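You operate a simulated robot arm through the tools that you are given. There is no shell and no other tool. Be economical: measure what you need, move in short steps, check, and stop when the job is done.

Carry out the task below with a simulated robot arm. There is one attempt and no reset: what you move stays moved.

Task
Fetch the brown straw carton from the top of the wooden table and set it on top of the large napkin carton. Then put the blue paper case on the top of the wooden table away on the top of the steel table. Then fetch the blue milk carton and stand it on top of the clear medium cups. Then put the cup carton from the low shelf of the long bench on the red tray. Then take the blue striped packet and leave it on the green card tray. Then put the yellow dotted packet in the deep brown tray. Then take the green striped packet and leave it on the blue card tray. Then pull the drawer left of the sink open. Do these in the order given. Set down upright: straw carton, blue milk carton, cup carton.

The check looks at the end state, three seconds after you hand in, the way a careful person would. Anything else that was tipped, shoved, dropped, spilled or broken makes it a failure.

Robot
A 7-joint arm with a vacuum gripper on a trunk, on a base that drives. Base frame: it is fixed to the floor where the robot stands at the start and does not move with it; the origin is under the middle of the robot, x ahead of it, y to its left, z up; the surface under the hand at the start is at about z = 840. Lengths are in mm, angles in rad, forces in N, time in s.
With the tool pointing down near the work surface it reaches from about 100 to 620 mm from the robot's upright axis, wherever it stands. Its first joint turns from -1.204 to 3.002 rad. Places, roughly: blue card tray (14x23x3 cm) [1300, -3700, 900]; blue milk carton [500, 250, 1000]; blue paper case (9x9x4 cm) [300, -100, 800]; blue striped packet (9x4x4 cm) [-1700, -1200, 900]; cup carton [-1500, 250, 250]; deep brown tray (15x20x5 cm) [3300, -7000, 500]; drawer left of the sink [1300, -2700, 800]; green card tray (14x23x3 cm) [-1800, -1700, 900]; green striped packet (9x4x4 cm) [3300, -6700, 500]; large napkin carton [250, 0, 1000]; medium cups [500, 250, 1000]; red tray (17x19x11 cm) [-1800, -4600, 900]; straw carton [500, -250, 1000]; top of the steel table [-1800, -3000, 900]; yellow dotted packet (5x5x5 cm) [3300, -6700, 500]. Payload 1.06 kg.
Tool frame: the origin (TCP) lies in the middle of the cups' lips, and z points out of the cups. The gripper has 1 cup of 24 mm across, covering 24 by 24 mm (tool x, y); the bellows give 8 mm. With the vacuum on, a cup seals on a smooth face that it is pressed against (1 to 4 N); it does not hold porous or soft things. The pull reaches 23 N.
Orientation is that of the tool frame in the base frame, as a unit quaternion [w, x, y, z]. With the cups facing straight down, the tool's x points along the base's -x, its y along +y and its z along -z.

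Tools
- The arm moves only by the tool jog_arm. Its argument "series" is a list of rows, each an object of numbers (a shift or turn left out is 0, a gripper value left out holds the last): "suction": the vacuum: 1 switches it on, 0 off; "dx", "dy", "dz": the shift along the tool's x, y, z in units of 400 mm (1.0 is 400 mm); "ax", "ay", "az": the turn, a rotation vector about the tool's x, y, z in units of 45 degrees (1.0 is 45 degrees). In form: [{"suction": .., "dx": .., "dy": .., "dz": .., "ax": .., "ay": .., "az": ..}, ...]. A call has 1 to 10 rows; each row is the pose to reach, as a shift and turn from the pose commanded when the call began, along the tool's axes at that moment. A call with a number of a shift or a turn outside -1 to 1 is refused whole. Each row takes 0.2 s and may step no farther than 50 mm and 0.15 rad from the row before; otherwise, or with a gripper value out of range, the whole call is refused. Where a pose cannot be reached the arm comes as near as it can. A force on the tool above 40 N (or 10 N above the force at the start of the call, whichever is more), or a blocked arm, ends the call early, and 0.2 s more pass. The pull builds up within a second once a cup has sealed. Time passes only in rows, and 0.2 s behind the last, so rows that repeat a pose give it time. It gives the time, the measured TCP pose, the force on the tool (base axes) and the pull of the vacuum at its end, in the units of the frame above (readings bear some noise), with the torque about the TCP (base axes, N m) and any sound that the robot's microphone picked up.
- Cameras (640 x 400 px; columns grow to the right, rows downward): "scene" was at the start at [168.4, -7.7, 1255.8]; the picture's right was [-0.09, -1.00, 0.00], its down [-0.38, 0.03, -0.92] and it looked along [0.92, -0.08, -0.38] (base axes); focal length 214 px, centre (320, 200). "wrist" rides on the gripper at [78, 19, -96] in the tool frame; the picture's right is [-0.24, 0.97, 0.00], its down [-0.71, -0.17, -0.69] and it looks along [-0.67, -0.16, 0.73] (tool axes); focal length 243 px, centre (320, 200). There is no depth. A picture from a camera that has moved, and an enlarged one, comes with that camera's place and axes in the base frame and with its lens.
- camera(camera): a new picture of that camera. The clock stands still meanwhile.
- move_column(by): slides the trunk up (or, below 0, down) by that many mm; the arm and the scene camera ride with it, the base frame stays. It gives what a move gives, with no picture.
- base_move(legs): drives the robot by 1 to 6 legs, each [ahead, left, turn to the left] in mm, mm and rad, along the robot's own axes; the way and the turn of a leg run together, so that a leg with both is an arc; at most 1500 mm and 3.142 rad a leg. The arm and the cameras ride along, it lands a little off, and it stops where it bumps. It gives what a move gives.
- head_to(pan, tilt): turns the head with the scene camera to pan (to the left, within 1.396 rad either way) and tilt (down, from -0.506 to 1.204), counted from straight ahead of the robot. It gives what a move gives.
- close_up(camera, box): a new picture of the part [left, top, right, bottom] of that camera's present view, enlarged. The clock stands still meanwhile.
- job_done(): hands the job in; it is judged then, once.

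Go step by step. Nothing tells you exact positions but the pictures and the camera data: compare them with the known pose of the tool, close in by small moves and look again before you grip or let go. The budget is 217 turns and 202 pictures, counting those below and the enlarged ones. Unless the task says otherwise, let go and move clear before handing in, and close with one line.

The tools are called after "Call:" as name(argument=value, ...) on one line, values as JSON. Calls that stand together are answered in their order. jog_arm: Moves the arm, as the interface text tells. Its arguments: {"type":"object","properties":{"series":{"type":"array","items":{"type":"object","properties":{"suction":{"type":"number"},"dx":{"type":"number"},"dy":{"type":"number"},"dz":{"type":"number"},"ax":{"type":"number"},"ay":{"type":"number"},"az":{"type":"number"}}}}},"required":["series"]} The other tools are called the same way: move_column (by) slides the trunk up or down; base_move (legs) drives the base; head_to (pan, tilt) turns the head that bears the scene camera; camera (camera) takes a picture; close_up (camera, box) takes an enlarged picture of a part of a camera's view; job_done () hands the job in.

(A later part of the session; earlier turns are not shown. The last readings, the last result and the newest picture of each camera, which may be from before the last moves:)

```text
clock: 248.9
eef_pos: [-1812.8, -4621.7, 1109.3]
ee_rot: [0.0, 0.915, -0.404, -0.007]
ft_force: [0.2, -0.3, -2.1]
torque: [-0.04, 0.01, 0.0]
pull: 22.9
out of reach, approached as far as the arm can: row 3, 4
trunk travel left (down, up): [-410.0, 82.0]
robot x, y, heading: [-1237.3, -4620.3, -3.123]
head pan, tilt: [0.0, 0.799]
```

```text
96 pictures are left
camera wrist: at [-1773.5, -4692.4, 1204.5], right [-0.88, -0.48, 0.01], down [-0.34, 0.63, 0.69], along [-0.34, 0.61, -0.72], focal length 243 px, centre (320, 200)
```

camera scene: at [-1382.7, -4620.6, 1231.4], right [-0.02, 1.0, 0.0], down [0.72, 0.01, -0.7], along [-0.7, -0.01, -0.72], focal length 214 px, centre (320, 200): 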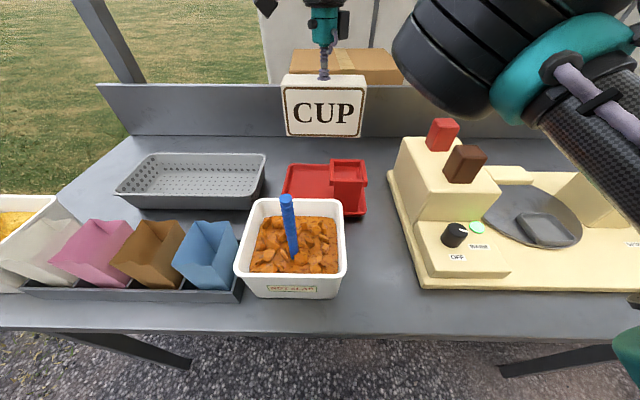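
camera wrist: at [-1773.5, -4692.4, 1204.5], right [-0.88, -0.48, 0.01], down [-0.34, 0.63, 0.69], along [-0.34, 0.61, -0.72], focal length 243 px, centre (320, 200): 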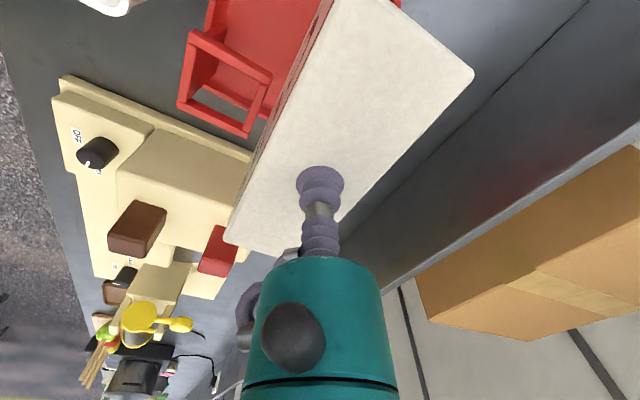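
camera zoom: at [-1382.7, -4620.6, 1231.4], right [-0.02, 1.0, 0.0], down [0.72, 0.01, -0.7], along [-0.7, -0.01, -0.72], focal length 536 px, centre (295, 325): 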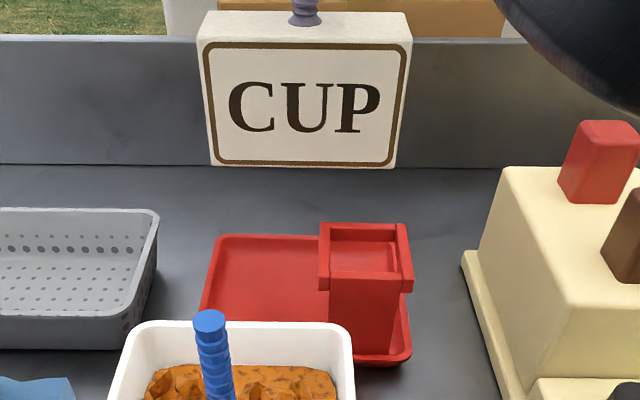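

Carton is over x −1846…−1778, y −4695…−4547, fitting the back strip. Lower to about 20 mm above and recheck.

Call:
jog_arm(series=[{"dz": 0.1}, {"dz": 0.2}, {"dz": 0.28}, {"dz": 0.28}])

Call:
close_up(camera="scene", box=[250, 70, 410, 230])

Call:
camera(camera="wrist")

```text
clock: 249.9
eef_pos: [-1813.3, -4621.3, 997.0]
ee_rot: [-0.003, 0.915, -0.403, -0.002]
ft_force: [-0.3, -0.1, -2.8]
torque: [0.05, -0.01, -0.03]
pull: 22.7
trunk travel left (down, up): [-410.0, 82.0]
robot x, y, heading: [-1236.2, -4617.1, -3.125]
head pan, tilt: [0.0, 0.799]
```

```text
2.50 times, centred on (330, 150) of scene
camera zoom: at [-1382.6, -4620.4, 1231.4], right [-0.02, 1.0, 0.0], down [0.72, 0.01, -0.7], along [-0.7, -0.01, -0.72], focal length 536 px, centre (295, 325)
```

zoom: 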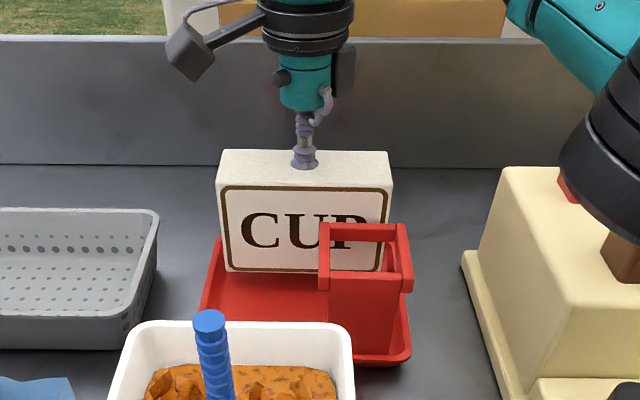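

```text
94 pictures are left
camera wrist: at [-1774.5, -4691.3, 1092.2], right [-0.88, -0.48, 0.0], down [-0.35, 0.63, 0.69], along [-0.33, 0.61, -0.72], focal length 243 px, centre (320, 200)
```

wrist: 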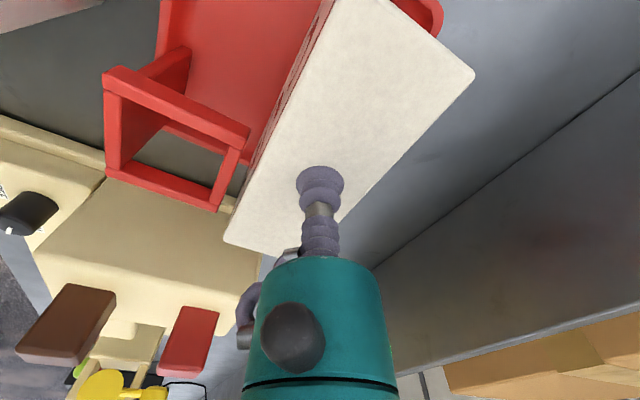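

Nearly there. Check the elbow's clearance to the machine with a full view.

Call:
head_to(pan=-0.5, tilt=0.6)

Call:
camera(camera="scene")

```text
clock: 250.9
eef_pos: [-1813.8, -4620.7, 997.1]
ee_rot: [-0.002, 0.915, -0.403, -0.003]
ft_force: [0.2, -0.6, -2.3]
torque: [0.02, 0.01, 0.01]
pull: 23.1
trunk travel left (down, up): [-410.0, 82.0]
robot x, y, heading: [-1234.4, -4620.2, -3.125]
head pan, tilt: [-0.499, 0.6]
```

```text
93 pictures are left
camera scene: at [-1380.4, -4578.0, 1248.2], right [0.46, 0.89, 0.0], down [0.5, -0.26, -0.82], along [-0.73, 0.38, -0.57], focal length 214 px, centre (320, 200)
```

scene: 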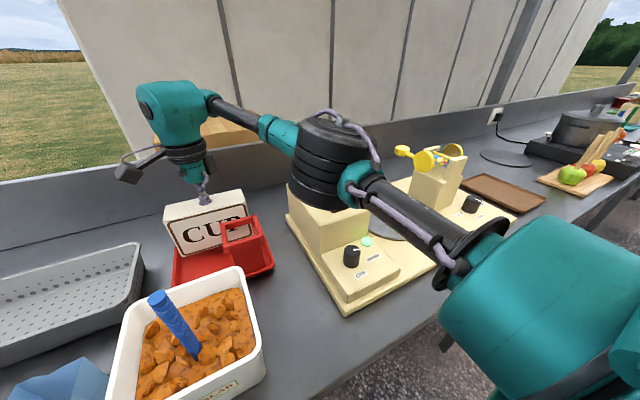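

The elbow is in front of and above the machine's levers with some clearance. Lower the last stretch gently.

Call:
jog_arm(series=[{"dz": 0.03}, {"dz": 0.045}, {"dz": 0.055}, {"dz": 0.062}, {"dz": 0.069}, {"dz": 0.076}, {"dz": 0.076}])

Call:
camera(camera="scene")

```text
clock: 252.5
eef_pos: [-1811.7, -4619.8, 966.9]
ee_rot: [-0.003, 0.915, -0.403, -0.002]
ft_force: [-0.1, -0.2, -2.4]
torque: [-0.02, 0.01, -0.03]
pull: 22.9
trunk travel left (down, up): [-410.0, 82.0]
robot x, y, heading: [-1235.9, -4616.4, -3.125]
head pan, tilt: [-0.499, 0.6]
```

```text
92 pictures are left
camera scene: at [-1380.3, -4578.0, 1248.3], right [0.46, 0.89, 0.0], down [0.5, -0.26, -0.83], along [-0.73, 0.38, -0.57], focal length 214 px, centre (320, 200)
```

scene: 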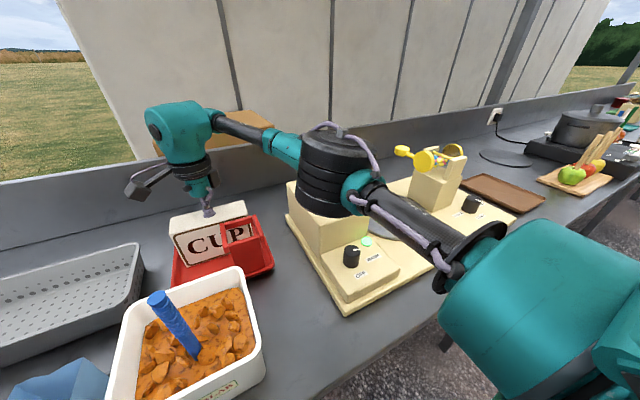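

Not yet touching. Continue in small steps.

Call:
jog_arm(series=[{"dz": 0.007}, {"dz": 0.014}, {"dz": 0.021}, {"dz": 0.028}, {"dz": 0.028}])

Call:
close_up(camera="scene", box=[130, 100, 420, 300])

```text
clock: 253.7
eef_pos: [-1811.0, -4619.5, 957.2]
ee_rot: [-0.002, 0.915, -0.404, -0.004]
ft_force: [-7.2, -0.1, 20.0]
torque: [-0.04, -0.01, 0.01]
pull: 22.4
trunk travel left (down, up): [-410.0, 82.0]
robot x, y, heading: [-1236.3, -4618.8, -3.12]
head pan, tilt: [-0.499, 0.6]
```

```text
2.00 times, centred on (275, 200) of scene
camera zoom: at [-1379.4, -4578.0, 1248.5], right [0.46, 0.89, 0.0], down [0.5, -0.26, -0.83], along [-0.73, 0.38, -0.56], focal length 429 px, centre (410, 200)
```

zoom: 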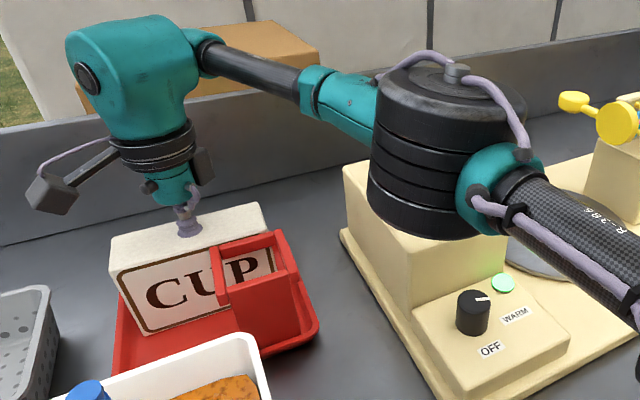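

Contact on the tray. Release and lift off.

Call:
jog_arm(series=[{"dz": -0.004}, {"dz": -0.006, "suction": 0}, {"dz": -0.006}, {"dz": -0.006}, {"dz": -0.006}, {"dz": -0.02}, {"dz": -0.06}, {"dz": -0.16}, {"dz": -0.28}, {"dz": -0.4}])

Call:
head_to(pan=0.0, tilt=0.8)

Call:
camera(camera="scene")

Call:
camera(camera="wrist")

```text
clock: 255.9
eef_pos: [-1807.4, -4625.3, 1116.2]
ee_rot: [-0.004, 0.915, -0.403, -0.003]
ft_force: [0.3, -0.5, 0.0]
torque: [-0.01, 0.02, 0.01]
pull: 0.1
trunk travel left (down, up): [-410.0, 82.0]
robot x, y, heading: [-1234.4, -4617.6, -3.125]
head pan, tilt: [-0.499, 0.6]
```

```text
clock: 256.8
eef_pos: [-1809.3, -4624.1, 1116.0]
ee_rot: [-0.003, 0.915, -0.403, -0.004]
ft_force: [0.0, 1.5, 0.2]
torque: [-0.03, -0.02, 0.01]
pull: 0.0
trunk travel left (down, up): [-410.0, 82.0]
robot x, y, heading: [-1230.9, -4617.9, -3.121]
head pan, tilt: [0.0, 0.799]
```

```text
90 pictures are left
camera scene: at [-1382.5, -4620.2, 1231.4], right [-0.02, 1.0, 0.0], down [0.72, 0.01, -0.7], along [-0.7, -0.01, -0.72], focal length 214 px, centre (320, 200)
```

scene: 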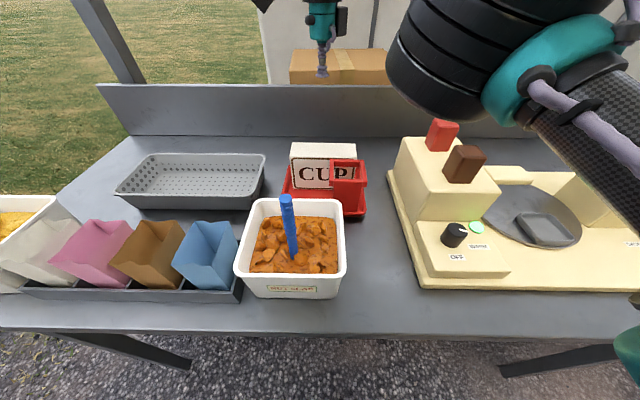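

```text
89 pictures are left
camera wrist: at [-1769.9, -4695.2, 1210.0], right [-0.88, -0.48, 0.0], down [-0.35, 0.63, 0.69], along [-0.33, 0.61, -0.72], focal length 243 px, centre (320, 200)
```

wrist: 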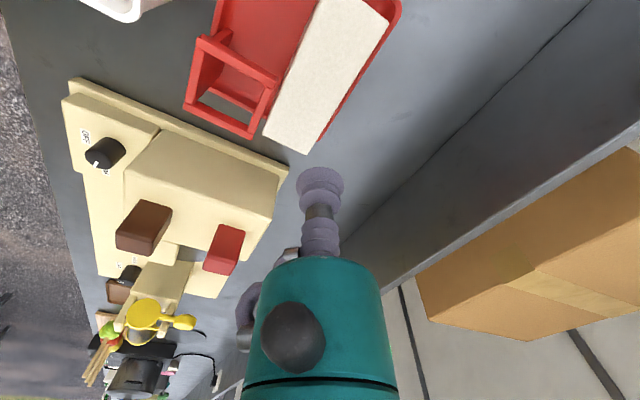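

The cup carton sits in the red tray. Next the blue striped packet near (−1715, −1180); I back out and travel up the corridor.

Call:
base_move(legs=[[-490, 0, -0.02], [0, -1450, 0], [0, -1450, 0], [0, -300, 0]])

Call:
head_to(pan=0.0, tilt=0.55)

Call:
camera(camera="scene")

```text
clock: 287.8
eef_pos: [-1436.3, -1407.8, 1114.5]
ee_rot: [-0.003, 0.926, -0.377, -0.004]
ft_force: [-0.7, -0.5, 0.6]
torque: [0.0, 0.04, 0.02]
pull: 0.1
trunk travel left (down, up): [-410.0, 82.0]
robot x, y, heading: [-860.6, -1366.6, -3.063]
head pan, tilt: [0.0, 0.799]
```

```text
clock: 288.6
eef_pos: [-1436.1, -1408.1, 1115.3]
ee_rot: [-0.003, 0.926, -0.377, -0.003]
ft_force: [-0.3, 0.7, -0.3]
torque: [0.01, -0.02, 0.03]
pull: 0.0
trunk travel left (down, up): [-410.0, 82.0]
robot x, y, heading: [-860.0, -1367.8, -3.065]
head pan, tilt: [0.0, 0.55]
```

```text
88 pictures are left
camera scene: at [-1019.4, -1379.6, 1252.8], right [-0.08, 1.0, 0.0], down [0.52, 0.04, -0.85], along [-0.85, -0.06, -0.52], focal length 214 px, centre (320, 200)
```

scene: 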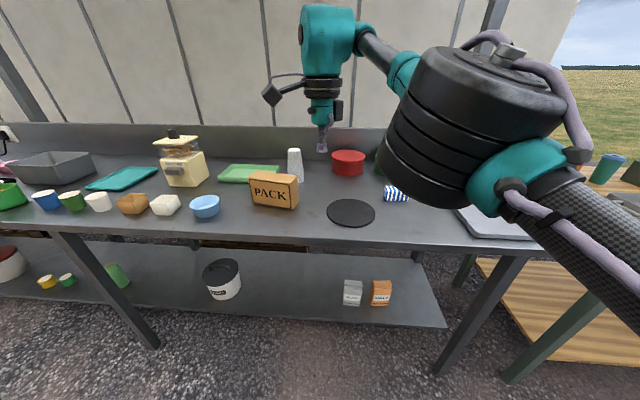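

Packet ≈ (−1676, −1171). Drive so the hand comes above it.

Call:
base_move(legs=[[0, 0, -0.077], [0, -150, 0], [240, 0, 0]])

Call:
head_to(pan=0.0, tilt=0.75)

Call:
camera(camera="scene")

Call:
camera(camera="wrist")

```text
clock: 292.5
eef_pos: [-1676.0, -1217.1, 1114.2]
ee_rot: [-0.002, 0.914, -0.407, -0.004]
ft_force: [0.4, 0.5, 0.2]
torque: [0.01, 0.03, -0.02]
pull: 0.0
trunk travel left (down, up): [-410.0, 82.0]
robot x, y, heading: [-1101.3, -1215.7, -3.133]
head pan, tilt: [0.0, 0.55]
```

```text
clock: 293.2
eef_pos: [-1675.4, -1216.5, 1115.6]
ee_rot: [-0.003, 0.914, -0.406, -0.003]
ft_force: [0.7, -0.6, -0.5]
torque: [-0.02, 0.05, 0.0]
pull: 0.1
trunk travel left (down, up): [-410.0, 82.0]
robot x, y, heading: [-1100.1, -1217.2, -3.135]
head pan, tilt: [0.0, 0.75]
```

```text
87 pictures are left
camera scene: at [-1250.6, -1215.6, 1235.5], right [-0.01, 1.0, 0.0], down [0.68, 0.01, -0.73], along [-0.73, -0.01, -0.68], focal length 214 px, centre (320, 200)
```

scene: 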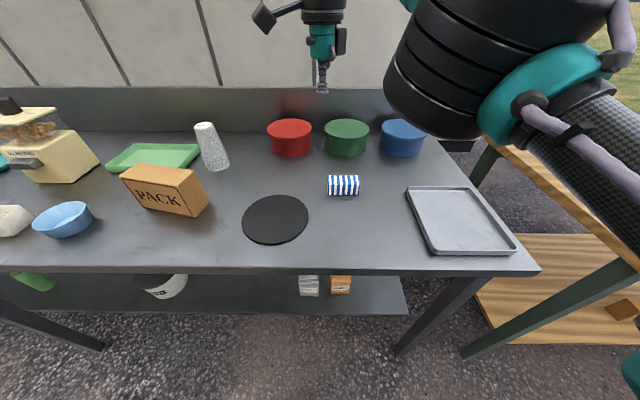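

```text
86 pictures are left
camera wrist: at [-1636.3, -1287.5, 1210.3], right [-0.88, -0.47, 0.0], down [-0.34, 0.64, 0.69], along [-0.33, 0.61, -0.72], focal length 243 px, centre (320, 200)
```

wrist: 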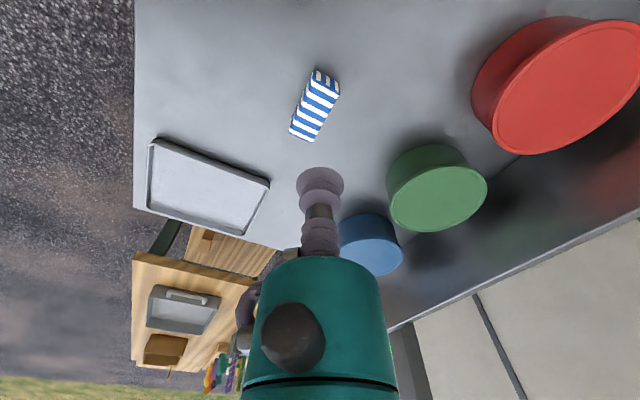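

Move over the packet and descend to ~z 945.

Call:
jog_arm(series=[{"dx": -0.106, "dy": -0.062}, {"dx": -0.106, "dy": -0.062, "dz": 0.12}, {"dx": -0.106, "dy": -0.062, "dz": 0.24}, {"dx": -0.106, "dy": -0.062, "dz": 0.36}, {"dx": -0.106, "dy": -0.062, "dz": 0.42}, {"dx": -0.106, "dy": -0.062, "dz": 0.42}])

Call:
camera(camera="wrist")

Call:
camera(camera="scene")

```text
clock: 294.6
eef_pos: [-1686.9, -1164.6, 951.2]
ee_rot: [-0.003, 0.913, -0.408, -0.003]
ft_force: [-0.1, -0.1, 0.8]
torque: [-0.02, 0.0, -0.02]
pull: 0.0
trunk travel left (down, up): [-410.0, 82.0]
robot x, y, heading: [-1098.4, -1216.2, -3.137]
head pan, tilt: [0.0, 0.75]
```

```text
85 pictures are left
camera wrist: at [-1647.4, -1236.7, 1046.4], right [-0.88, -0.47, 0.0], down [-0.34, 0.64, 0.69], along [-0.33, 0.61, -0.72], focal length 243 px, centre (320, 200)
```

wrist: 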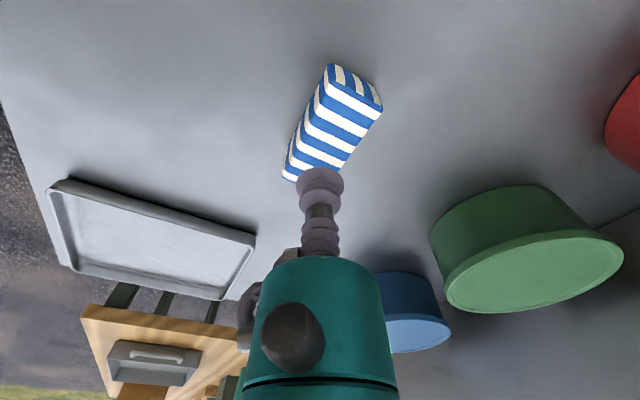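

```text
84 pictures are left
camera scene: at [-1250.5, -1215.6, 1235.5], right [-0.01, 1.0, 0.0], down [0.68, 0.01, -0.73], along [-0.73, -0.01, -0.68], focal length 214 px, centre (320, 200)
```

scene: 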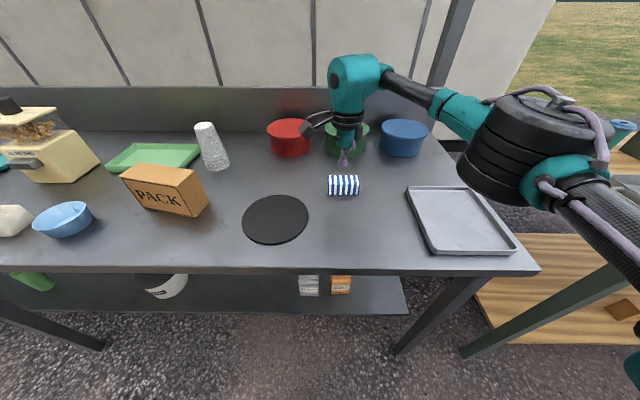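

The packet is almost under the cup. Adjust a few mm and descend with vacuum.

Call:
jog_arm(series=[{"dx": -0.007, "dy": 0.007, "dz": 0.06}, {"dx": -0.007, "dy": 0.007, "dz": 0.1, "suction": 1}, {"dx": -0.007, "dy": 0.007, "dz": 0.12}, {"dx": -0.007, "dy": 0.007, "dz": 0.13}, {"dx": -0.007, "dy": 0.007, "dz": 0.14}, {"dx": -0.007, "dy": 0.007, "dz": 0.15}, {"dx": -0.007, "dy": 0.007, "dz": 0.15}])

Call:
camera(camera="wrist")

```text
clock: 296.2
eef_pos: [-1688.8, -1165.3, 891.0]
ee_rot: [-0.001, 0.913, -0.408, -0.005]
ft_force: [-3.4, 5.1, 33.4]
torque: [-0.08, -0.11, 0.0]
pull: 22.9
trunk travel left (down, up): [-410.0, 82.0]
robot x, y, heading: [-1101.5, -1214.9, -3.128]
head pan, tilt: [0.0, 0.75]
```

```text
83 pictures are left
camera wrist: at [-1649.5, -1236.2, 985.5], right [-0.88, -0.47, 0.01], down [-0.34, 0.64, 0.69], along [-0.33, 0.61, -0.72], focal length 243 px, centre (320, 200)
```

wrist: 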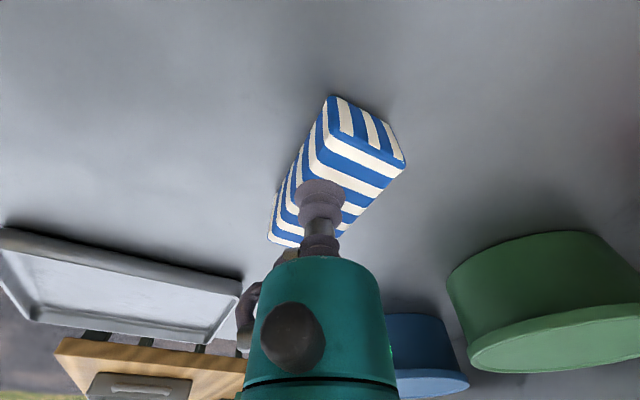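

Sealed. Lift and then drive left to the green tray.

Call:
jog_arm(series=[{"dz": -0.03}, {"dz": -0.13}, {"dz": -0.25}, {"dz": -0.37}, {"dz": -0.49}, {"dz": -0.57}, {"dz": -0.57}])

Call:
base_move(legs=[[0, 520, 0], [120, 0, 0]])

Call:
head_to(pan=0.0, tilt=0.76)

Call:
camera(camera="scene")

Call:
camera(camera="wrist")

```text
clock: 297.8
eef_pos: [-1690.1, -1169.0, 1113.8]
ee_rot: [-0.002, 0.913, -0.407, -0.003]
ft_force: [0.6, -0.2, -0.4]
torque: [-0.06, 0.01, 0.04]
pull: 22.4
trunk travel left (down, up): [-410.0, 82.0]
robot x, y, heading: [-1101.8, -1217.4, -3.13]
head pan, tilt: [0.0, 0.75]
```

```text
clock: 303.6
eef_pos: [-1803.8, -1676.6, 1112.4]
ee_rot: [-0.003, 0.913, -0.408, -0.004]
ft_force: [-0.1, 0.1, -1.2]
torque: [0.01, -0.04, -0.01]
pull: 23.1
trunk travel left (down, up): [-410.0, 82.0]
robot x, y, heading: [-1212.2, -1722.8, -3.138]
head pan, tilt: [0.0, 0.75]
```

```text
clock: 304.2
eef_pos: [-1802.7, -1677.4, 1113.8]
ee_rot: [-0.002, 0.913, -0.408, -0.004]
ft_force: [0.3, 0.2, -1.1]
torque: [-0.03, 0.03, 0.02]
pull: 22.6
trunk travel left (down, up): [-410.0, 82.0]
robot x, y, heading: [-1213.9, -1723.1, -3.129]
head pan, tilt: [0.0, 0.759]
```

```text
82 pictures are left
camera scene: at [-1362.8, -1724.8, 1234.7], right [-0.01, 1.0, 0.0], down [0.69, 0.01, -0.73], along [-0.73, -0.01, -0.69], focal length 214 px, centre (320, 200)
```

scene: 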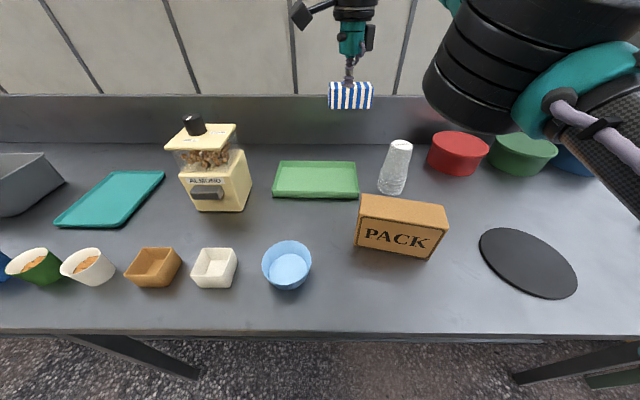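

```text
81 pictures are left
camera wrist: at [-1764.1, -1748.1, 1208.6], right [-0.88, -0.47, 0.0], down [-0.34, 0.64, 0.69], along [-0.33, 0.61, -0.72], focal length 243 px, centre (320, 200)
```

wrist: 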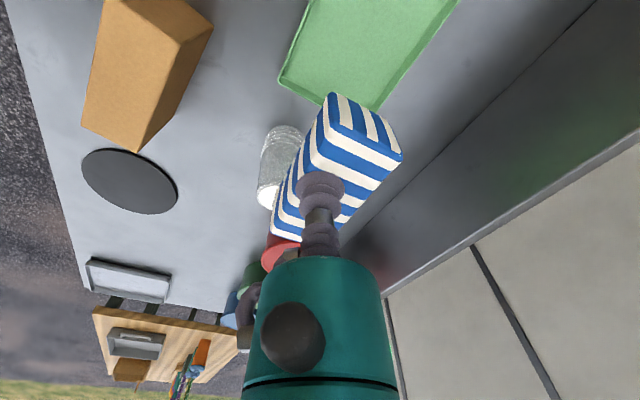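

Tray centre ≈ (−1828, −1735). Move over it and descend.

Call:
jog_arm(series=[{"dx": 0.046, "dy": 0.056}, {"dx": 0.093, "dy": 0.113}, {"dx": 0.093, "dy": 0.113, "dz": 0.12}, {"dx": 0.093, "dy": 0.113, "dz": 0.24}, {"dx": 0.093, "dy": 0.113, "dz": 0.36}, {"dx": 0.093, "dy": 0.113, "dz": 0.46}, {"dx": 0.093, "dy": 0.113, "dz": 0.46}])

Call:
camera(camera="scene")

```text
clock: 305.8
eef_pos: [-1810.0, -1733.8, 929.0]
ee_rot: [-0.003, 0.913, -0.407, -0.004]
ft_force: [0.4, 0.8, -1.6]
torque: [-0.01, -0.01, -0.04]
pull: 22.9
out of reach, approached as far as the arm can: row 1, 2, 3
trunk travel left (down, up): [-410.0, 82.0]
robot x, y, heading: [-1212.7, -1723.5, -3.132]
head pan, tilt: [0.0, 0.759]
```

```text
80 pictures are left
camera scene: at [-1362.8, -1724.8, 1234.7], right [-0.01, 1.0, 0.0], down [0.69, 0.01, -0.73], along [-0.73, -0.01, -0.69], focal length 214 px, centre (320, 200)
```

scene: 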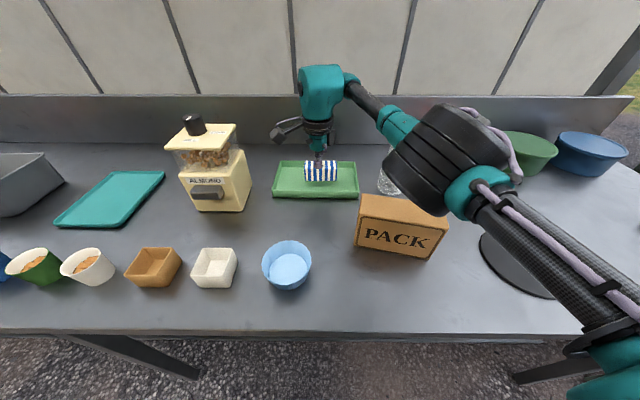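

Over the tray; lower gently to contact.

Call:
jog_arm(series=[{"dz": 0.03}, {"dz": 0.05}, {"dz": 0.06}, {"dz": 0.07}, {"dz": 0.08}, {"dz": 0.08}])

Call:
close_up(camera="scene", box=[250, 60, 490, 260])

```text
clock: 307.2
eef_pos: [-1811.9, -1735.0, 899.1]
ee_rot: [-0.001, 0.913, -0.408, -0.006]
ft_force: [-3.0, -0.3, 18.7]
torque: [-0.05, -0.02, 0.06]
pull: 22.8
trunk travel left (down, up): [-410.0, 82.0]
robot x, y, heading: [-1214.1, -1725.7, -3.135]
head pan, tilt: [0.0, 0.759]
```

```text
2.00 times, centred on (370, 160) of scene
camera zoom: at [-1361.4, -1724.9, 1235.1], right [-0.01, 1.0, 0.0], down [0.69, 0.01, -0.73], along [-0.73, -0.01, -0.69], focal length 429 px, centre (220, 280)
```

zoom: 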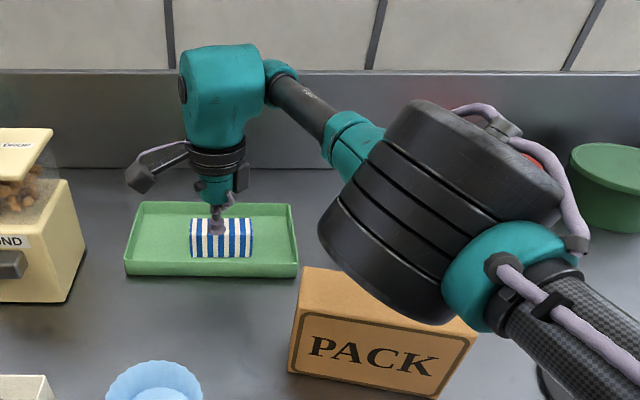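

In the tray with contact. Release and rise.

Call:
jog_arm(series=[{"dz": -0.005, "suction": 0}, {"dz": -0.005}, {"dz": -0.005}, {"dz": -0.005}, {"dz": -0.02}, {"dz": -0.08}, {"dz": -0.2}, {"dz": -0.32}, {"dz": -0.44}, {"dz": -0.52}])

Call:
camera(camera="scene")

```text
clock: 309.4
eef_pos: [-1793.4, -1729.0, 1096.6]
ee_rot: [-0.003, 0.913, -0.407, -0.003]
ft_force: [0.3, 0.0, -0.5]
torque: [-0.06, -0.03, -0.05]
pull: 0.1
out of reach, approached as far as the arm can: row 8, 9, 10
trunk travel left (down, up): [-410.0, 82.0]
robot x, y, heading: [-1214.2, -1724.0, -3.133]
head pan, tilt: [0.0, 0.759]
```

```text
78 pictures are left
camera scene: at [-1362.4, -1725.1, 1234.7], right [-0.01, 1.0, 0.0], down [0.69, 0.01, -0.73], along [-0.73, -0.01, -0.69], focal length 214 px, centre (320, 200)
```

scene: 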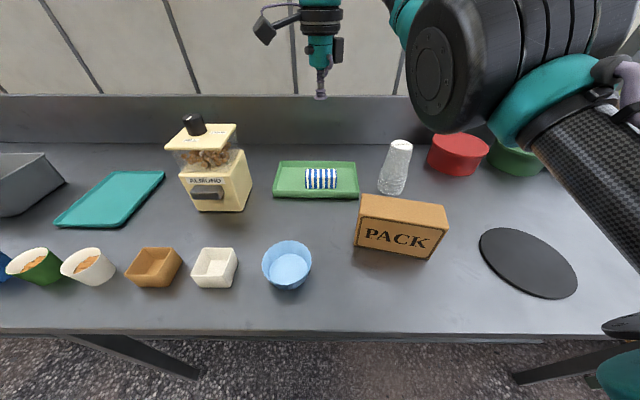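

The blue packet lies in the green tray. Next: yellow dotted and green striped packets near (3300, −6700). Retract the arm, back off, and travel down the corridor, then look.

Call:
jog_arm(series=[{"dx": 0.075, "dy": -0.083}, {"dx": 0.15, "dy": -0.166}, {"dx": 0.225, "dy": -0.249}, {"dx": 0.3, "dy": -0.33}])

Call:
base_move(legs=[[-520, 0, -0.005], [0, 1450, 0], [0, 1450, 0], [0, 950, 0]])

Call:
head_to(pan=1.3, tilt=0.3)

Call:
camera(camera="scene")

```text
clock: 310.4
eef_pos: [-1793.6, -1727.6, 1097.9]
ee_rot: [-0.003, 0.913, -0.408, -0.004]
ft_force: [0.5, 0.1, 0.3]
torque: [-0.01, 0.0, 0.02]
pull: 0.0
out of reach, approached as far as the arm can: row 1, 2, 3, 4
trunk travel left (down, up): [-410.0, 82.0]
robot x, y, heading: [-1211.9, -1726.0, -3.136]
head pan, tilt: [0.0, 0.759]
```

```text
clock: 346.4
eef_pos: [-1322.0, -5522.6, 1096.8]
ee_rot: [-0.002, 0.906, -0.423, -0.004]
ft_force: [-0.2, 0.1, 0.4]
torque: [0.02, 0.0, -0.02]
pull: 0.1
trunk travel left (down, up): [-410.0, 82.0]
robot x, y, heading: [-741.4, -5537.3, 3.117]
head pan, tilt: [0.0, 0.759]
```

```text
clock: 347.8
eef_pos: [-1321.3, -5522.0, 1097.3]
ee_rot: [-0.003, 0.906, -0.423, -0.004]
ft_force: [0.8, -0.6, 0.8]
torque: [-0.01, 0.02, -0.03]
pull: 0.1
trunk travel left (down, up): [-410.0, 82.0]
robot x, y, heading: [-739.3, -5537.9, 3.111]
head pan, tilt: [1.3, 0.3]
```

```text
77 pictures are left
camera scene: at [-835.3, -5624.6, 1275.8], right [-0.96, 0.29, 0.0], down [0.09, 0.28, -0.96], along [-0.28, -0.91, -0.3], focal length 214 px, centre (320, 200)
```

scene: 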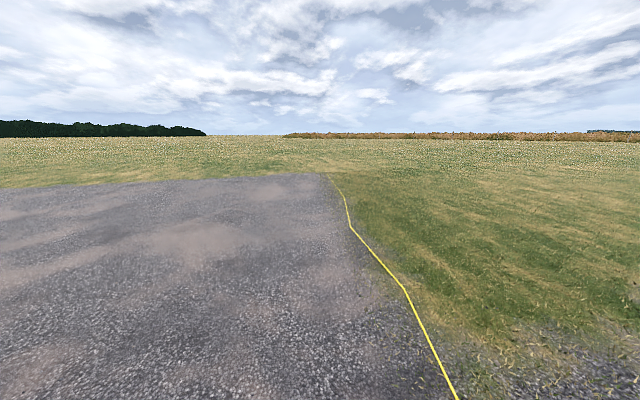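

Open ground to the south. Turn left to face east and look for the route.

Call:
base_move(legs=[[0, 0, 2.6]])

Call:
jog_arm(series=[{"dz": 0.1}, {"dz": 0.2}, {"dz": 0.2}])

Call:
head_to(pan=0.6, tilt=0.35)

Call:
camera(camera="scene")

```text
clock: 354.1
eef_pos: [-290.0, -5904.2, 1096.7]
ee_rot: [0.003, 0.693, 0.721, -0.005]
ft_force: [-0.5, 0.5, 0.2]
torque: [-0.02, 0.0, 0.04]
pull: 0.0
trunk travel left (down, up): [-410.0, 82.0]
robot x, y, heading: [-736.1, -5539.4, -0.682]
head pan, tilt: [1.3, 0.3]
```

```text
clock: 354.9
eef_pos: [-285.8, -5905.3, 1015.8]
ee_rot: [0.002, 0.692, 0.722, -0.004]
ft_force: [-0.5, -0.3, 0.4]
torque: [-0.01, 0.01, 0.02]
pull: 0.0
trunk travel left (down, up): [-410.0, 82.0]
robot x, y, heading: [-740.3, -5536.9, -0.678]
head pan, tilt: [1.3, 0.3]
```

```text
clock: 356.0
eef_pos: [-287.3, -5905.5, 1015.2]
ee_rot: [0.004, 0.692, 0.722, -0.004]
ft_force: [1.0, -0.1, 0.9]
torque: [0.01, 0.02, 0.01]
pull: 0.1
trunk travel left (down, up): [-410.0, 82.0]
robot x, y, heading: [-741.8, -5536.4, -0.682]
head pan, tilt: [0.6, 0.351]
```

```text
76 pictures are left
camera scene: at [-591.6, -5588.4, 1271.1], right [-0.08, -1.0, 0.0], down [-0.34, 0.03, -0.94], along [0.94, -0.08, -0.34], focal length 214 px, centre (320, 200)
```

scene: 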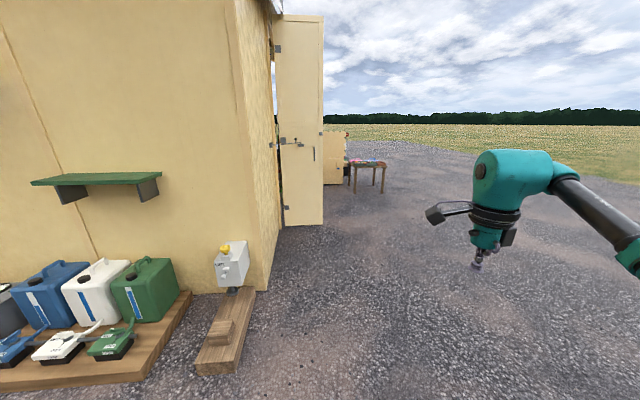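

I see the building's south side with an open door, and a low table farther east, about (2900, −6600). Drive toward it.

Call:
base_move(legs=[[0, 0, 0.68], [1400, -450, 0], [1300, -450, 0]])

Call:
head_to(pan=0.0, tilt=0.4)

Call:
camera(camera="scene")

```text
clock: 371.6
eef_pos: [2581.6, -6294.0, 1016.1]
ee_rot: [0.004, 0.383, 0.924, -0.003]
ft_force: [0.5, 0.6, 0.1]
torque: [0.01, 0.01, 0.02]
pull: 0.0
trunk travel left (down, up): [-410.0, 82.0]
robot x, y, heading: [2001.0, -6331.6, 0.065]
head pan, tilt: [0.6, 0.351]
```

```text
clock: 372.6
eef_pos: [2581.4, -6294.1, 1016.8]
ee_rot: [0.005, 0.383, 0.924, -0.003]
ft_force: [-1.2, 0.8, 0.8]
torque: [0.05, 0.02, -0.03]
pull: 0.0
trunk travel left (down, up): [-410.0, 82.0]
robot x, y, heading: [2002.2, -6332.0, 0.064]
head pan, tilt: [0.0, 0.4]
```

```text
75 pictures are left
camera scene: at [2163.6, -6320.0, 1266.5], right [0.06, -1.0, 0.0], down [-0.39, -0.02, -0.92], along [0.92, 0.06, -0.39], focal length 214 px, centre (320, 200)
```

scene: 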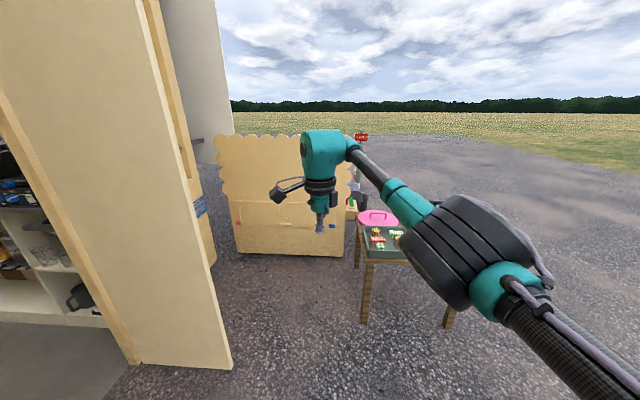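

The low table with packets is at about (3400, −6670). Move closer and look down.

Call:
base_move(legs=[[0, 0, -0.064], [450, -380, 0]])

Call:
head_to(pan=0.0, tilt=0.75)

Call:
camera(camera="scene")

Call:
camera(camera="wrist")

```text
clock: 377.0
eef_pos: [3031.9, -6710.6, 1016.4]
ee_rot: [0.003, 0.409, 0.912, -0.003]
ft_force: [-1.1, -0.5, -0.8]
torque: [-0.04, 0.0, 0.03]
pull: 0.1
trunk travel left (down, up): [-410.0, 82.0]
robot x, y, heading: [2446.5, -6713.8, 0.003]
head pan, tilt: [0.0, 0.4]
```

```text
clock: 377.8
eef_pos: [3033.0, -6711.9, 1014.9]
ee_rot: [0.005, 0.409, 0.913, -0.003]
ft_force: [0.4, 0.6, -0.9]
torque: [0.01, 0.02, -0.01]
pull: 0.0
trunk travel left (down, up): [-410.0, 82.0]
robot x, y, heading: [2448.4, -6714.6, 0.01]
head pan, tilt: [0.0, 0.75]
```

```text
74 pictures are left
camera scene: at [2603.2, -6714.0, 1235.5], right [0.01, -1.0, 0.0], down [-0.68, 0.0, -0.73], along [0.73, 0.0, -0.68], focal length 214 px, centre (320, 200)
```

scene: 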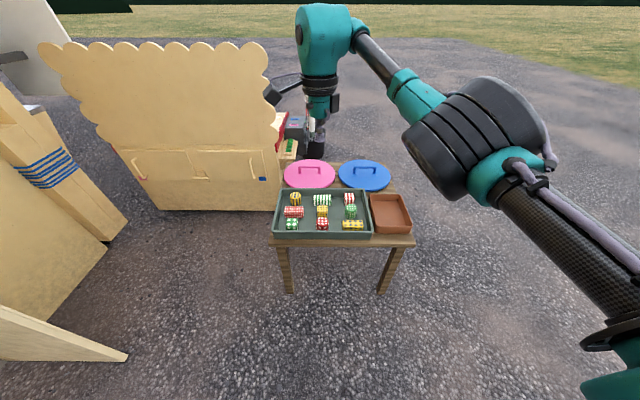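

```text
73 pictures are left
camera wrist: at [2993.8, -6638.9, 1110.8], right [0.88, 0.47, 0.0], down [0.34, -0.64, 0.69], along [0.33, -0.61, -0.72], focal length 243 px, centre (320, 200)
```

wrist: 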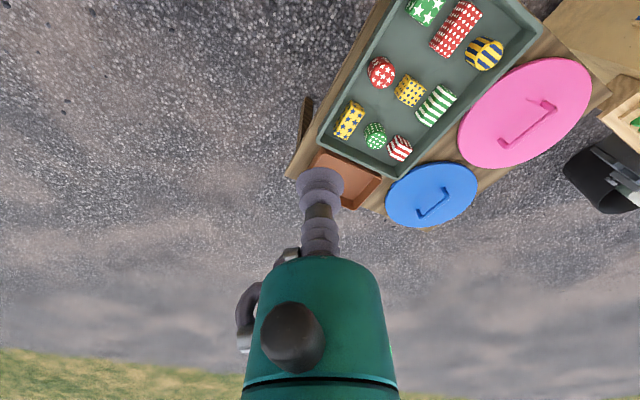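

Nine packets are in a grey tray. Zoom to identify the yellow dotted and green striped ones.

Call:
close_up(camera="wrist", box=[300, 0, 560, 200])

Call:
close_up(camera="scene", box=[260, 150, 430, 260])

```text
2.00 times, centred on (430, 100) of wrist
camera zoom: at [2993.8, -6638.9, 1110.8], right [0.88, 0.47, 0.0], down [0.34, -0.64, 0.69], along [0.33, -0.61, -0.72], focal length 485 px, centre (100, 400)
```

zoom: 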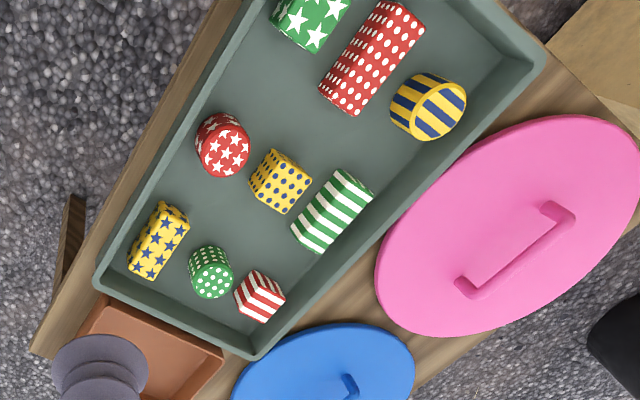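

```text
3.64 times, centred on (345, 205) of scene
camera zoom: at [2603.2, -6714.0, 1235.5], right [0.01, -1.0, 0.0], down [-0.68, 0.0, -0.73], along [0.73, 0.0, -0.68], focal length 780 px, centre (229, 182)
```

zoom: 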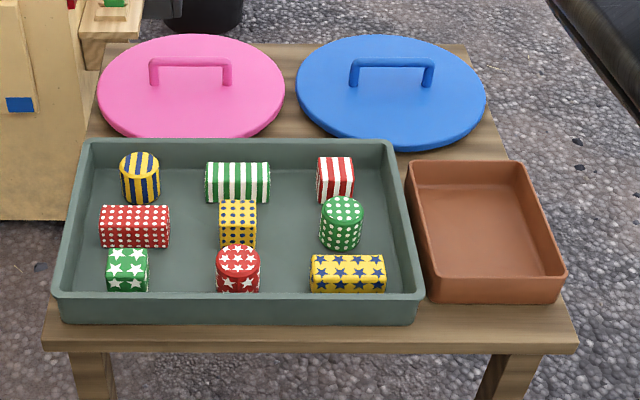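

Yellow dotted ≈ (3249, −6715, top ≈592); green striped ≈ (3325, −6715); brown tray ≈ (3255, −7028). Lower the trunk and drive closer.

Call:
move_column(by=-260)

Call:
base_move(legs=[[280, 0, 0]])

Call:
head_to(pan=0.0, tilt=0.8)

Call:
camera(camera="scene")

Call:
camera(camera="wrist")

```text
clock: 380.5
eef_pos: [3031.8, -6711.6, 756.9]
ee_rot: [0.005, 0.409, 0.912, -0.003]
ft_force: [0.2, -0.2, -0.6]
torque: [0.01, 0.03, 0.02]
pull: 0.0
trunk travel left (down, up): [-150.0, 342.0]
robot x, y, heading: [2448.3, -6717.6, 0.009]
head pan, tilt: [0.0, 0.75]
```

```text
clock: 382.4
eef_pos: [3309.9, -6709.0, 755.8]
ee_rot: [0.004, 0.409, 0.913, -0.003]
ft_force: [-0.1, -0.5, -0.3]
torque: [0.03, 0.0, -0.01]
pull: 0.1
trunk travel left (down, up): [-150.0, 342.0]
robot x, y, heading: [2729.4, -6713.9, 0.008]
head pan, tilt: [0.0, 0.75]
```

```text
clock: 383.1
eef_pos: [3309.0, -6709.1, 756.4]
ee_rot: [0.004, 0.409, 0.912, -0.003]
ft_force: [-0.1, 0.2, 1.6]
torque: [-0.02, 0.01, 0.02]
pull: 0.1
trunk travel left (down, up): [-150.0, 342.0]
robot x, y, heading: [2727.2, -6716.4, 0.01]
head pan, tilt: [0.0, 0.799]
```

```text
70 pictures are left
camera scene: at [2952.5, -6711.7, 960.7], right [0.01, -1.0, 0.0], down [-0.72, 0.0, -0.7], along [0.7, 0.0, -0.72], focal length 214 px, centre (320, 200)
```

scene: 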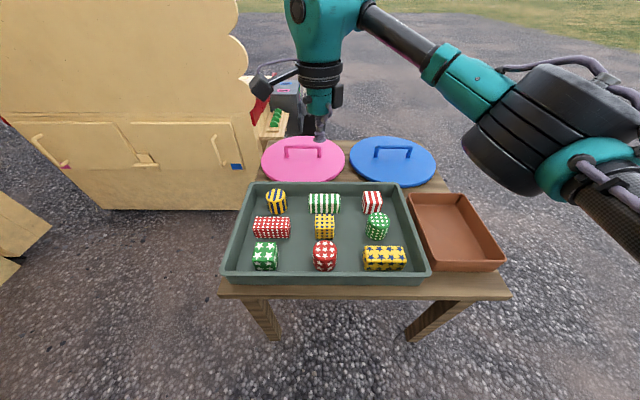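

```text
69 pictures are left
camera wrist: at [3271.3, -6636.8, 850.8], right [0.88, 0.47, 0.0], down [0.34, -0.64, 0.69], along [0.33, -0.61, -0.72], focal length 243 px, centre (320, 200)
```

wrist: 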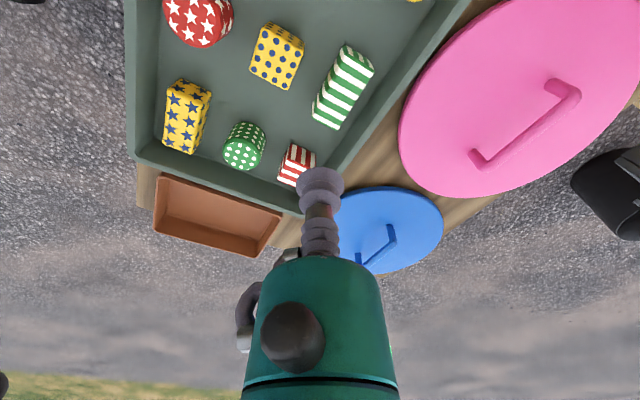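

Refined: yellow dotted (3265, −6715, top ≈572), green striped (3341, −6714, top ≈560). Go over the yellow one, down to z≈610.

Call:
jog_arm(series=[{"dx": 0.062, "dy": -0.092}, {"dx": 0.062, "dy": -0.092, "dz": 0.12}, {"dx": 0.062, "dy": -0.092, "dz": 0.24}, {"dx": 0.062, "dy": -0.092, "dz": 0.34}, {"dx": 0.062, "dy": -0.092, "dz": 0.37}, {"dx": 0.062, "dy": -0.092, "dz": 0.37}])

Call:
camera(camera="wrist")

Call:
close_up(camera="scene", box=[260, 120, 420, 260])

```text
clock: 384.4
eef_pos: [3265.6, -6715.6, 606.9]
ee_rot: [0.003, 0.409, 0.912, -0.003]
ft_force: [-1.5, -0.8, -0.1]
torque: [-0.01, -0.03, 0.01]
pull: 0.2
trunk travel left (down, up): [-150.0, 342.0]
robot x, y, heading: [2725.5, -6714.6, 0.005]
head pan, tilt: [0.0, 0.799]
```

```text
68 pictures are left
camera wrist: at [3227.2, -6642.9, 701.9], right [0.88, 0.47, 0.0], down [0.34, -0.64, 0.69], along [0.33, -0.61, -0.72], focal length 243 px, centre (320, 200)
```

wrist: 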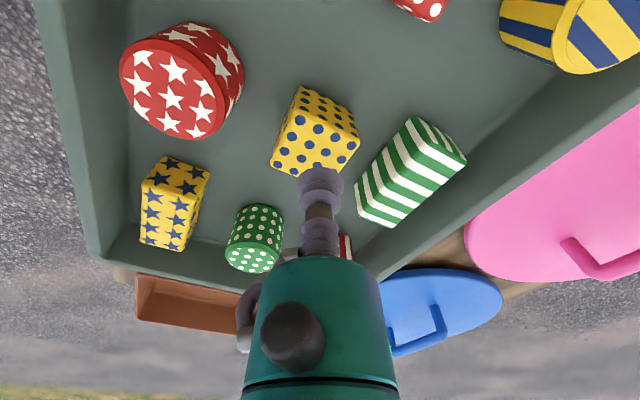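

```text
2.86 times, centred on (340, 190) of scene
camera zoom: at [2952.5, -6711.7, 960.7], right [0.01, -1.0, 0.0], down [-0.72, 0.0, -0.7], along [0.7, 0.0, -0.72], focal length 613 px, centre (263, 229)
```

zoom: 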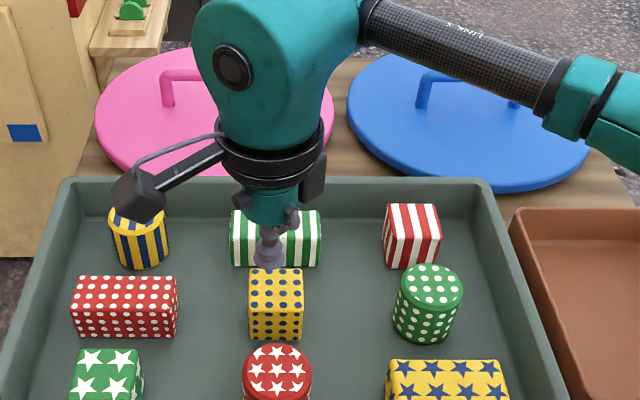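

Aligned. Descend with vacuum.

Call:
jog_arm(series=[{"dx": 0.01, "dz": 0.04, "suction": 1}, {"dx": 0.01, "dz": 0.07}, {"dx": 0.01, "dz": 0.085}, {"dx": 0.01, "dz": 0.093}, {"dx": 0.01, "dz": 0.1}, {"dx": 0.01, "dz": 0.107}, {"dx": 0.01, "dz": 0.107}])

```text
clock: 386.1
eef_pos: [3262.6, -6713.1, 566.1]
ee_rot: [0.006, 0.409, 0.913, -0.001]
ft_force: [-1.5, 0.9, 18.3]
torque: [0.08, 0.12, 0.01]
pull: 22.4
trunk travel left (down, up): [-150.0, 342.0]
robot x, y, heading: [2727.7, -6713.2, 0.006]
head pan, tilt: [0.0, 0.799]
```

Sealed. Lift and strafe right to bring it over the brown tray.

Call:
jog_arm(series=[{"dz": -0.03}, {"dz": -0.13}, {"dz": -0.25}, {"dz": -0.37}, {"dz": -0.37}])

Call:
base_move(legs=[[0, -318, 0]])

Call:
camera(camera="scene")

Call:
camera(camera="wrist")

```text
clock: 387.2
eef_pos: [3265.5, -6712.8, 712.3]
ee_rot: [0.003, 0.409, 0.913, -0.002]
ft_force: [0.0, 0.5, -0.1]
torque: [-0.03, -0.01, -0.01]
pull: 22.6
trunk travel left (down, up): [-150.0, 342.0]
robot x, y, heading: [2725.5, -6713.9, 0.006]
head pan, tilt: [0.0, 0.799]
```

```text
clock: 390.6
eef_pos: [3267.3, -7028.2, 712.6]
ee_rot: [0.005, 0.408, 0.913, -0.003]
ft_force: [0.1, -0.7, -0.6]
torque: [0.0, -0.02, -0.04]
pull: 22.9
trunk travel left (down, up): [-150.0, 342.0]
robot x, y, heading: [2731.9, -7028.4, 0.007]
head pan, tilt: [0.0, 0.799]
```

```text
66 pictures are left
camera scene: at [2954.8, -7027.6, 960.6], right [0.01, -1.0, 0.0], down [-0.72, -0.01, -0.7], along [0.7, 0.01, -0.72], focal length 214 px, centre (320, 200)
```

scene: 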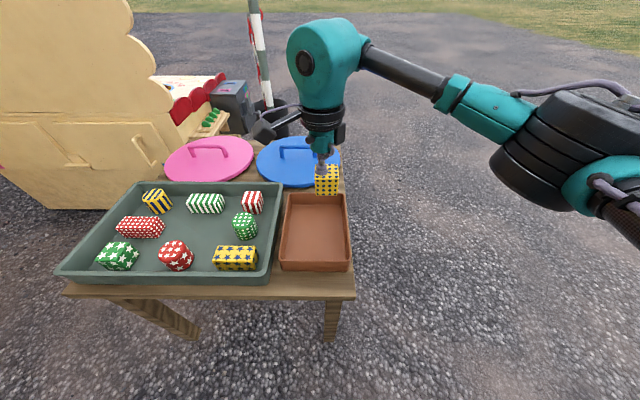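

```text
65 pictures are left
camera wrist: at [3229.0, -6956.5, 807.6], right [0.88, 0.47, 0.0], down [0.34, -0.64, 0.69], along [0.33, -0.61, -0.72], focal length 243 px, centre (320, 200)
```

wrist: 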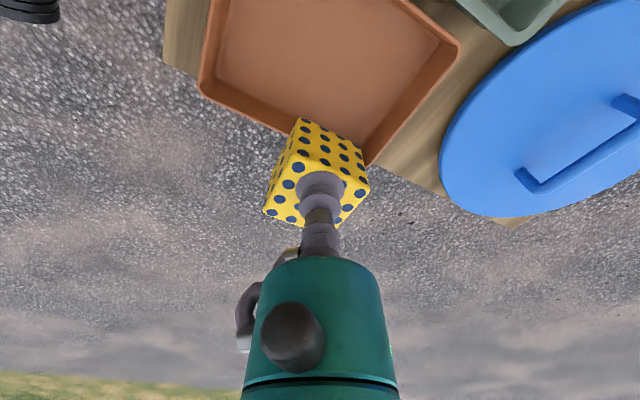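

Tray centre ≈ (3265, −7014). Adjust and lower into it.

Call:
jog_arm(series=[{"dx": 0.03, "dy": 0.02}, {"dx": 0.03, "dy": 0.02, "dz": 0.12}, {"dx": 0.03, "dy": 0.02, "dz": 0.24}, {"dx": 0.03, "dy": 0.02, "dz": 0.3}, {"dx": 0.03, "dy": 0.02, "dz": 0.32}, {"dx": 0.03, "dy": 0.02, "dz": 0.335}, {"dx": 0.03, "dy": 0.02, "dz": 0.345}, {"dx": 0.03, "dy": 0.02, "dz": 0.355}, {"dx": 0.03, "dy": 0.02, "dz": 0.355}])

Call:
camera(camera="wrist")

```text
clock: 392.6
eef_pos: [3265.6, -7016.8, 570.2]
ee_rot: [0.004, 0.408, 0.913, -0.003]
ft_force: [0.6, -0.5, -1.0]
torque: [0.03, 0.01, 0.0]
pull: 22.7
trunk travel left (down, up): [-150.0, 342.0]
robot x, y, heading: [2724.2, -7029.3, 0.003]
head pan, tilt: [0.0, 0.799]
```

```text
64 pictures are left
camera wrist: at [3228.5, -6943.4, 664.9], right [0.88, 0.47, 0.0], down [0.34, -0.64, 0.69], along [0.33, -0.61, -0.72], focal length 243 px, centre (320, 200)
```

wrist: 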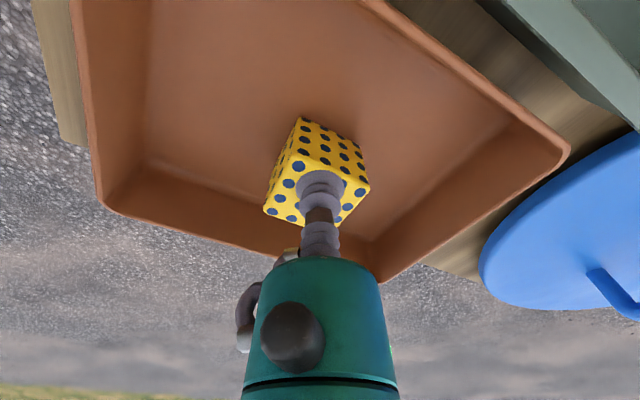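

Inside the tray, almost touching the floor. A few more millimetres.

Call:
jog_arm(series=[{"dz": 0.008}, {"dz": 0.016}, {"dz": 0.024}, {"dz": 0.03}, {"dz": 0.03}])

```text
clock: 393.8
eef_pos: [3266.7, -7014.8, 561.9]
ee_rot: [0.006, 0.409, 0.913, -0.001]
ft_force: [7.0, -2.4, 36.8]
torque: [0.04, 0.14, 0.01]
pull: 22.7
trunk travel left (down, up): [-150.0, 342.0]
robot x, y, heading: [2728.5, -7031.0, 0.008]
head pan, tilt: [0.0, 0.799]
```

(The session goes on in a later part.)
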